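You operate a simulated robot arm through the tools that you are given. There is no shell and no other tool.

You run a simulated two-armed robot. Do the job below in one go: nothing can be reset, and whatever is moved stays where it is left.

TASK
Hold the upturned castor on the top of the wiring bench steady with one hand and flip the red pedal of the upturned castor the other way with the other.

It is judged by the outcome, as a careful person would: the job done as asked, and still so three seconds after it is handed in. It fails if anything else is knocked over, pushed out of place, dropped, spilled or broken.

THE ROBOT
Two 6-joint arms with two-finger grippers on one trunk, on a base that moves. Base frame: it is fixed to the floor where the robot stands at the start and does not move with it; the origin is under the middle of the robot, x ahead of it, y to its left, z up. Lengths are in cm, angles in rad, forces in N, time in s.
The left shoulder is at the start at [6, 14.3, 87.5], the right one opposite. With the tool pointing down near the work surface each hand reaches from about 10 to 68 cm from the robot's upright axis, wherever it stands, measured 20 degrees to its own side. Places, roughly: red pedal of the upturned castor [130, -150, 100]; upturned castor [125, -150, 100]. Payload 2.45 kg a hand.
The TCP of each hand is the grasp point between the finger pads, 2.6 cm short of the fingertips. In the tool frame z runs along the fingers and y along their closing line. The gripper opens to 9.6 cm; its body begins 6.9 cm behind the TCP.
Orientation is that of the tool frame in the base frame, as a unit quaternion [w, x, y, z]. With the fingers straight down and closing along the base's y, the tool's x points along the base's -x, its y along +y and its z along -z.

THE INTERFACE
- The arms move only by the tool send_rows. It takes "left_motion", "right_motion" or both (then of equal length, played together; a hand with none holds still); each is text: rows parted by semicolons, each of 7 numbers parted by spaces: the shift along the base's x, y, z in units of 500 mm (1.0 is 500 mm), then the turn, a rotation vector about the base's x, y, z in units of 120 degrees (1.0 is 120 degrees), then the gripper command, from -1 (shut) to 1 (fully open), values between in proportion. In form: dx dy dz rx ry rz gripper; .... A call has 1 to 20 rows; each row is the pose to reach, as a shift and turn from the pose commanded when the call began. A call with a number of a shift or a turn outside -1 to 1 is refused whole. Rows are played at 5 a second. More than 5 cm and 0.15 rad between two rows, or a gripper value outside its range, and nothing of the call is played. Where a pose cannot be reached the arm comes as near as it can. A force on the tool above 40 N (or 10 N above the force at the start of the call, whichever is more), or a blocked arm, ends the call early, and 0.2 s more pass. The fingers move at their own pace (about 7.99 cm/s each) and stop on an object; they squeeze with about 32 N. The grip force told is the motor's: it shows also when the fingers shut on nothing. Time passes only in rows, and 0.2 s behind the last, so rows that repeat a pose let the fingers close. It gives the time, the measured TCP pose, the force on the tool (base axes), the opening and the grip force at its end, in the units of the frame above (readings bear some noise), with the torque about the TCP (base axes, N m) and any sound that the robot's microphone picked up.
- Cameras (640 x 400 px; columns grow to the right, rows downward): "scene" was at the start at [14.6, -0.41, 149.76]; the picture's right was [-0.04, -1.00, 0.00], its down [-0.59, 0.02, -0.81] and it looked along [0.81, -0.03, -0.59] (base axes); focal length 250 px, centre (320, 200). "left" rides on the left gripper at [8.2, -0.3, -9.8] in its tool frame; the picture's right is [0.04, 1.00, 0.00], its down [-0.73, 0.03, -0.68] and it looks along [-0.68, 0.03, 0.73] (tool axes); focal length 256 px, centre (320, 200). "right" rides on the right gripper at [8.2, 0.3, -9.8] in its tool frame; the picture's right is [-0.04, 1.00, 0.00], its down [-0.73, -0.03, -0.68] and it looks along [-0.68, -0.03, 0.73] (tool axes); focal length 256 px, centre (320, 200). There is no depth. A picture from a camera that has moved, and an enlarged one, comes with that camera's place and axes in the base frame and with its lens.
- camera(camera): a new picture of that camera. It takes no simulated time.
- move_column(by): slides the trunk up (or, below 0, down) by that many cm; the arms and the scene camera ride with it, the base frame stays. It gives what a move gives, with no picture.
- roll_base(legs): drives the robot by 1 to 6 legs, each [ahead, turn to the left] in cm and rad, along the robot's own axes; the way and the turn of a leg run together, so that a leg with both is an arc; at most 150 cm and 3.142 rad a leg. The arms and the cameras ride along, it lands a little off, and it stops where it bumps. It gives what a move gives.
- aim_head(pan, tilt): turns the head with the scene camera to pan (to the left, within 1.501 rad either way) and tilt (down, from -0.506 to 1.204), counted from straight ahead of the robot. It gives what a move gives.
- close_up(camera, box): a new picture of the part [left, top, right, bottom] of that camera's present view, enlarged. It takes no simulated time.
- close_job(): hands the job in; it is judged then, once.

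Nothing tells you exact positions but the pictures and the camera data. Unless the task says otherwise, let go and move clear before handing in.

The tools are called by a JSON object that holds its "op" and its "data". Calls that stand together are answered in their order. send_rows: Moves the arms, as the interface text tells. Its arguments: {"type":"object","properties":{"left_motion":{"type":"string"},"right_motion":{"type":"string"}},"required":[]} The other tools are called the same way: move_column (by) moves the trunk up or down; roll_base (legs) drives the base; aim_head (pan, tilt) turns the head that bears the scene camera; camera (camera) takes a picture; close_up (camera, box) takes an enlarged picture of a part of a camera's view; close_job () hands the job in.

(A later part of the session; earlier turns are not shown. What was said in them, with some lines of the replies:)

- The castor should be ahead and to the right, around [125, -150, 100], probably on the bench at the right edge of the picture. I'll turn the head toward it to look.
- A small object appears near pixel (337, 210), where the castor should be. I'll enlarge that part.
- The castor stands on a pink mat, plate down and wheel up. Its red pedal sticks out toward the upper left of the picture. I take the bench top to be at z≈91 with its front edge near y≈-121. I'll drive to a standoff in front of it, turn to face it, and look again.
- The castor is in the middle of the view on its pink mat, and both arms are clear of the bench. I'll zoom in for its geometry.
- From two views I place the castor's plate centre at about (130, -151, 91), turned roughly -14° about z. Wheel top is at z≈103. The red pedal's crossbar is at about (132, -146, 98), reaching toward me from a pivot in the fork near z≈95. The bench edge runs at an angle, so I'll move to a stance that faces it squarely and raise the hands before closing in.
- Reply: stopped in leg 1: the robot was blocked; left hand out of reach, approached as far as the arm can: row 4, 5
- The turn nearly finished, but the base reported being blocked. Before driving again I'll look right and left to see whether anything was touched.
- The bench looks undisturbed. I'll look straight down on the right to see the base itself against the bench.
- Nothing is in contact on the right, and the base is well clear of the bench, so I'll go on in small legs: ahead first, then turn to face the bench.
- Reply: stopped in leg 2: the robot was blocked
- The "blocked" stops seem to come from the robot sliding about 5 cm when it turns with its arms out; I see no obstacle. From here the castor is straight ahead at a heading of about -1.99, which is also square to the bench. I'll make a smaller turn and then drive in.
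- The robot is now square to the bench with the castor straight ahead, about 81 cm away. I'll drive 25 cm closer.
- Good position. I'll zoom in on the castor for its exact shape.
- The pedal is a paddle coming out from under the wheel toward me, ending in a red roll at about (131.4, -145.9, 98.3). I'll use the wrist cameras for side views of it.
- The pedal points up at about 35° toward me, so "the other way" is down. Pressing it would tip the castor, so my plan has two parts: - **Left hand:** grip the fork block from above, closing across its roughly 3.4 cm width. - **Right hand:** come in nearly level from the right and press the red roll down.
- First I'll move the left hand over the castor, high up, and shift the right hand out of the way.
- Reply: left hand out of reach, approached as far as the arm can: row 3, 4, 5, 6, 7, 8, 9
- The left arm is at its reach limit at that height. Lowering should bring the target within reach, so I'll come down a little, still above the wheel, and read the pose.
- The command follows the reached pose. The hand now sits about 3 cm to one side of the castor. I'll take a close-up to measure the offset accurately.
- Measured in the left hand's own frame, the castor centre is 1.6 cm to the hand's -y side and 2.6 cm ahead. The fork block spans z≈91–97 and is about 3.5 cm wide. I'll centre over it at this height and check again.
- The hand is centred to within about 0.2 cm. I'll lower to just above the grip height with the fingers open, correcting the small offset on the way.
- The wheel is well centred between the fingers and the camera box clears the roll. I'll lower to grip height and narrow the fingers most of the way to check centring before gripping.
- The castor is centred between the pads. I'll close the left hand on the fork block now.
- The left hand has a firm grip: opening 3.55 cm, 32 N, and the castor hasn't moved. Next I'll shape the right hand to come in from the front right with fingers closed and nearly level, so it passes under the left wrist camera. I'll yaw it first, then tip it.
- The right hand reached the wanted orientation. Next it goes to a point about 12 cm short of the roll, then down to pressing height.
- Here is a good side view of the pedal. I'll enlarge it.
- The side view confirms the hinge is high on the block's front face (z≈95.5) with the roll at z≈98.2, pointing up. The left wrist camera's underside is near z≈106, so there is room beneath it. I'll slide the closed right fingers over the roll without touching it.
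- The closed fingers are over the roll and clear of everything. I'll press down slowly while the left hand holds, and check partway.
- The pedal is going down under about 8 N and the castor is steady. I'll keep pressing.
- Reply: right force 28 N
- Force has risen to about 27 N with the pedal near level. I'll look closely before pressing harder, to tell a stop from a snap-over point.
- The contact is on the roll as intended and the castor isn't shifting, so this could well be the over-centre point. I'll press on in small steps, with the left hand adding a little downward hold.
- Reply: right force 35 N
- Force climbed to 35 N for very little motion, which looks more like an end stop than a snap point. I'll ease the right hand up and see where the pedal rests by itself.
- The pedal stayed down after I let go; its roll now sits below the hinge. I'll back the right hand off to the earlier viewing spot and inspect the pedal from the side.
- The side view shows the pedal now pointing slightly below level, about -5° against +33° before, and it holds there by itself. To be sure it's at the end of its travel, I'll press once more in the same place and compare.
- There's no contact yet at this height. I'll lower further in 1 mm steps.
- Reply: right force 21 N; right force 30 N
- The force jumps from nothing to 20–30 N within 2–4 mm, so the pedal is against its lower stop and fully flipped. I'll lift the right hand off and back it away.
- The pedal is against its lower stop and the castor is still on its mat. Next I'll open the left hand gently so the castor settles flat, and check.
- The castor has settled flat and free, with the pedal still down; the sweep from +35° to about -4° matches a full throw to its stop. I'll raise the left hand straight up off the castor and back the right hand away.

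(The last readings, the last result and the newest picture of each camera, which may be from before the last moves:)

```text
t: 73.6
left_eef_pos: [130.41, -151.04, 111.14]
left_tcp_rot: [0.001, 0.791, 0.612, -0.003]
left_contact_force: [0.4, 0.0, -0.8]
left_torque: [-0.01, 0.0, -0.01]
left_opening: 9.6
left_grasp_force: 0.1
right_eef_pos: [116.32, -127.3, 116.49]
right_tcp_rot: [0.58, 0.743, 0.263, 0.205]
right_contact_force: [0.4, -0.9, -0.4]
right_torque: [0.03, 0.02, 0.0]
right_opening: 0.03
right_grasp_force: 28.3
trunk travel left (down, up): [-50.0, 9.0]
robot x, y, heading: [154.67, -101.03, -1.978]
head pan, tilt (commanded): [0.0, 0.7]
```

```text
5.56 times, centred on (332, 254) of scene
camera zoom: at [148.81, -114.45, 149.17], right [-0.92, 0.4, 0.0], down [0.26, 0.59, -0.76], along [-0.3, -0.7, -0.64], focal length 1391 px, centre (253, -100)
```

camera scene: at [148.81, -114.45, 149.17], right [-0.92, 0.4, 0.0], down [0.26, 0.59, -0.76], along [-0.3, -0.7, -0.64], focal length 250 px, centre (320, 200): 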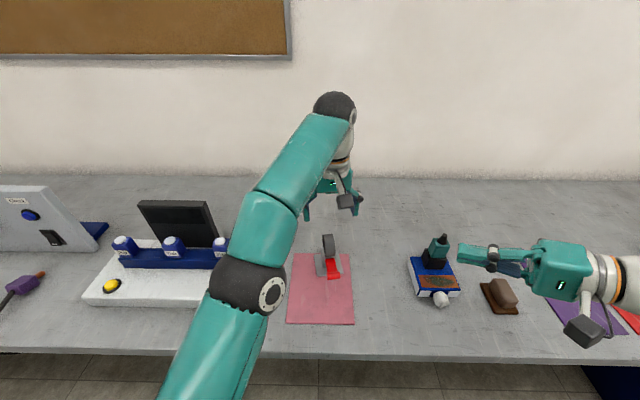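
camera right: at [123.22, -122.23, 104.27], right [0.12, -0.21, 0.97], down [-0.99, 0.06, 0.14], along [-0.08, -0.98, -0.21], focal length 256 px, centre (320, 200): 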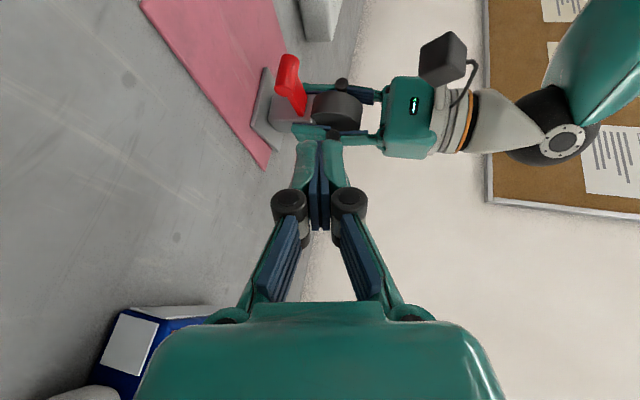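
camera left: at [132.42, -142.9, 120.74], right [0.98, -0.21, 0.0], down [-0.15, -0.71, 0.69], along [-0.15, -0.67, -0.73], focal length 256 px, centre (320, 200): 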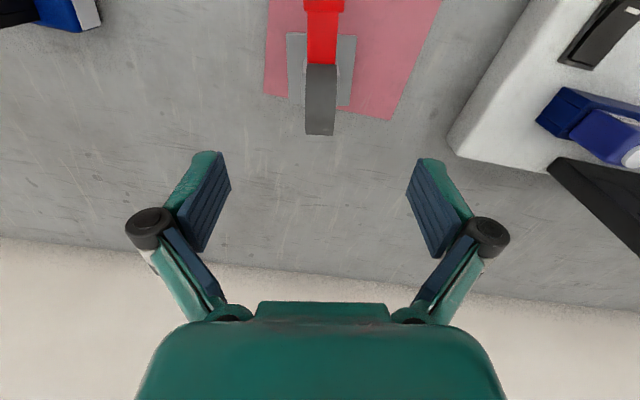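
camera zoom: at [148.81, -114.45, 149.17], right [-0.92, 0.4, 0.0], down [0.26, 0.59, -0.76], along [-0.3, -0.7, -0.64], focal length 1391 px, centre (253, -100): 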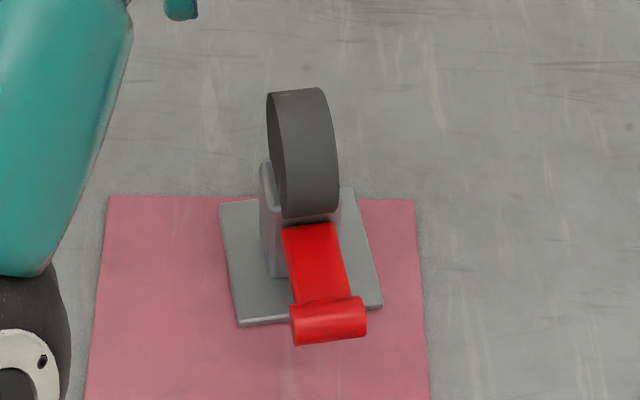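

The castor stands where it was, within about 2 mm, with the pedal down. I'll move the left hand well clear and take a last look around.

{"op": "send_rows", "data": {"left_motion": "0.02 0.045 0.015 0 0 0 1; 0.04 0.09 0.03 0 0 0 1; 0.06 0.135 0.045 0 0 0 1; 0.08 0.18 0.06 0 0 0 1; 0.1 0.225 0.08 0 0 0 1; 0.12 0.27 0.1 0 0 0 1; 0.12 0.27 0.1 0 0 0 1; 0.12 0.27 0.1 0 0 0 1; 0.12 0.27 0.1 0 0 0 1"}}

{"op": "camera", "data": {"camera": "scene"}}

{"op": "close_up", "data": {"camera": "right", "box": [150, 0, 310, 110]}}

{"op": "close_up", "data": {"camera": "left", "box": [220, 80, 420, 230]}}

```text
t: 75.6
left_eef_pos: [136.52, -137.54, 116.28]
left_tcp_rot: [0.003, 0.791, 0.611, -0.005]
left_contact_force: [0.9, 0.4, -1.0]
left_torque: [0.01, -0.02, -0.04]
left_opening: 9.58
left_grasp_force: 0.0
right_eef_pos: [116.4, -127.32, 116.55]
right_tcp_rot: [0.579, 0.744, 0.263, 0.206]
right_contact_force: [-0.1, -0.3, 0.4]
right_torque: [0.0, 0.01, -0.01]
right_opening: 0.0
right_grasp_force: 28.2
trunk travel left (down, up): [-50.0, 9.0]
robot x, y, heading: [154.93, -100.88, -1.982]
head pan, tilt (commanded): [0.0, 0.7]
```

```text
taken
camera scene: at [148.79, -114.45, 149.17], right [-0.92, 0.4, 0.0], down [0.26, 0.59, -0.76], along [-0.3, -0.7, -0.64], focal length 250 px, centre (320, 200)
```

scene: 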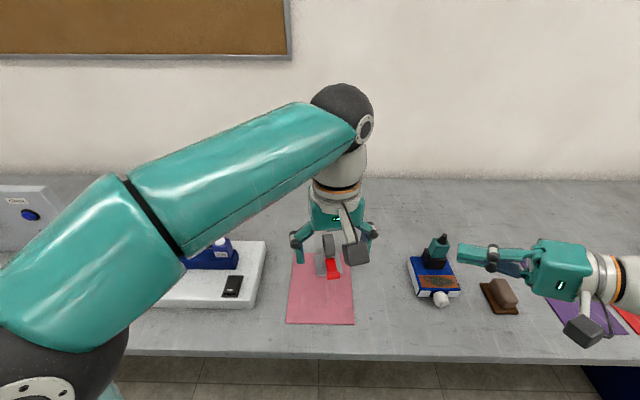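

```text
3.64 times, centred on (230, 55) of right
camera zoom: at [116.76, -114.84, 119.23], right [0.12, -0.21, 0.97], down [-0.99, 0.06, 0.14], along [-0.08, -0.98, -0.21], focal length 931 px, centre (647, 727)
```

zoom: 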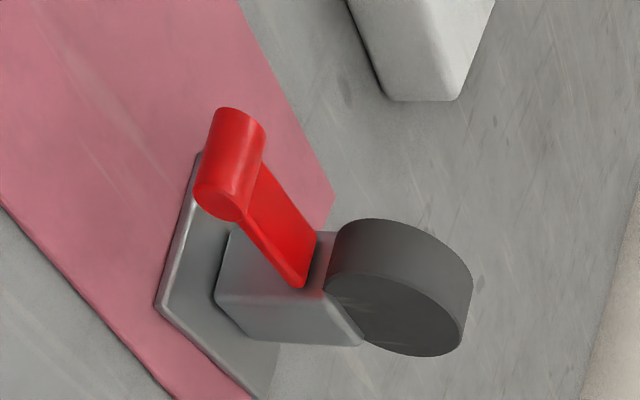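

```text
2.67 times, centred on (320, 155) of left
camera zoom: at [138.51, -129.52, 125.82], right [0.98, -0.21, 0.0], down [-0.15, -0.71, 0.69], along [-0.15, -0.67, -0.73], focal length 683 px, centre (320, 320)
```

zoom: 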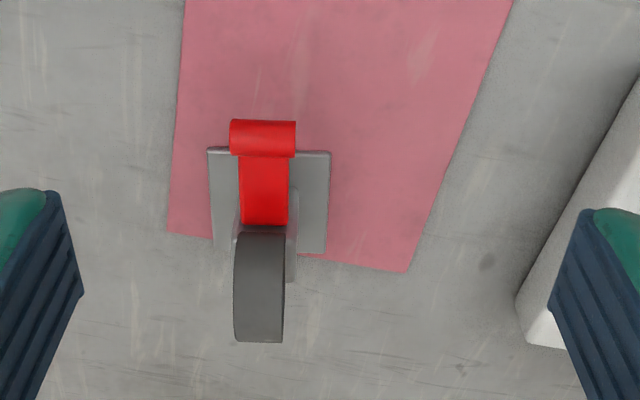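

The pedal rests at its lower stop, and the castor is upright in its place on the mat. Both hands are clear and nothing else on the bench has moved, so I'm handing the job in.

{"op": "close_job", "data": {}}

```text
The job is handed in.
```

The red pedal is flipped the other way, from about 35° up to slightly below level, where it rests against its stop. I handed the job in.

- **Hold:** the left hand gripped the castor's fork block while the right hand pressed the pedal's red roll down. About 8 N was enough to move it.
- **Stop check:** two presses of 30–35 N moved the pedal no further. I took that as its end stop, though no click was reported at any point. The pedal stayed down after each press.
- **Castor:** it tilted a few degrees in the grip under the hardest presses, then settled flat once released. It stands within about 2 mm of where it started.
- **Surroundings:** both hands are clear, and the pictures show nothing else on the bench moved. The base reported "blocked" twice while turning on the way in. I saw nothing touching it and put that down to the robot sliding.
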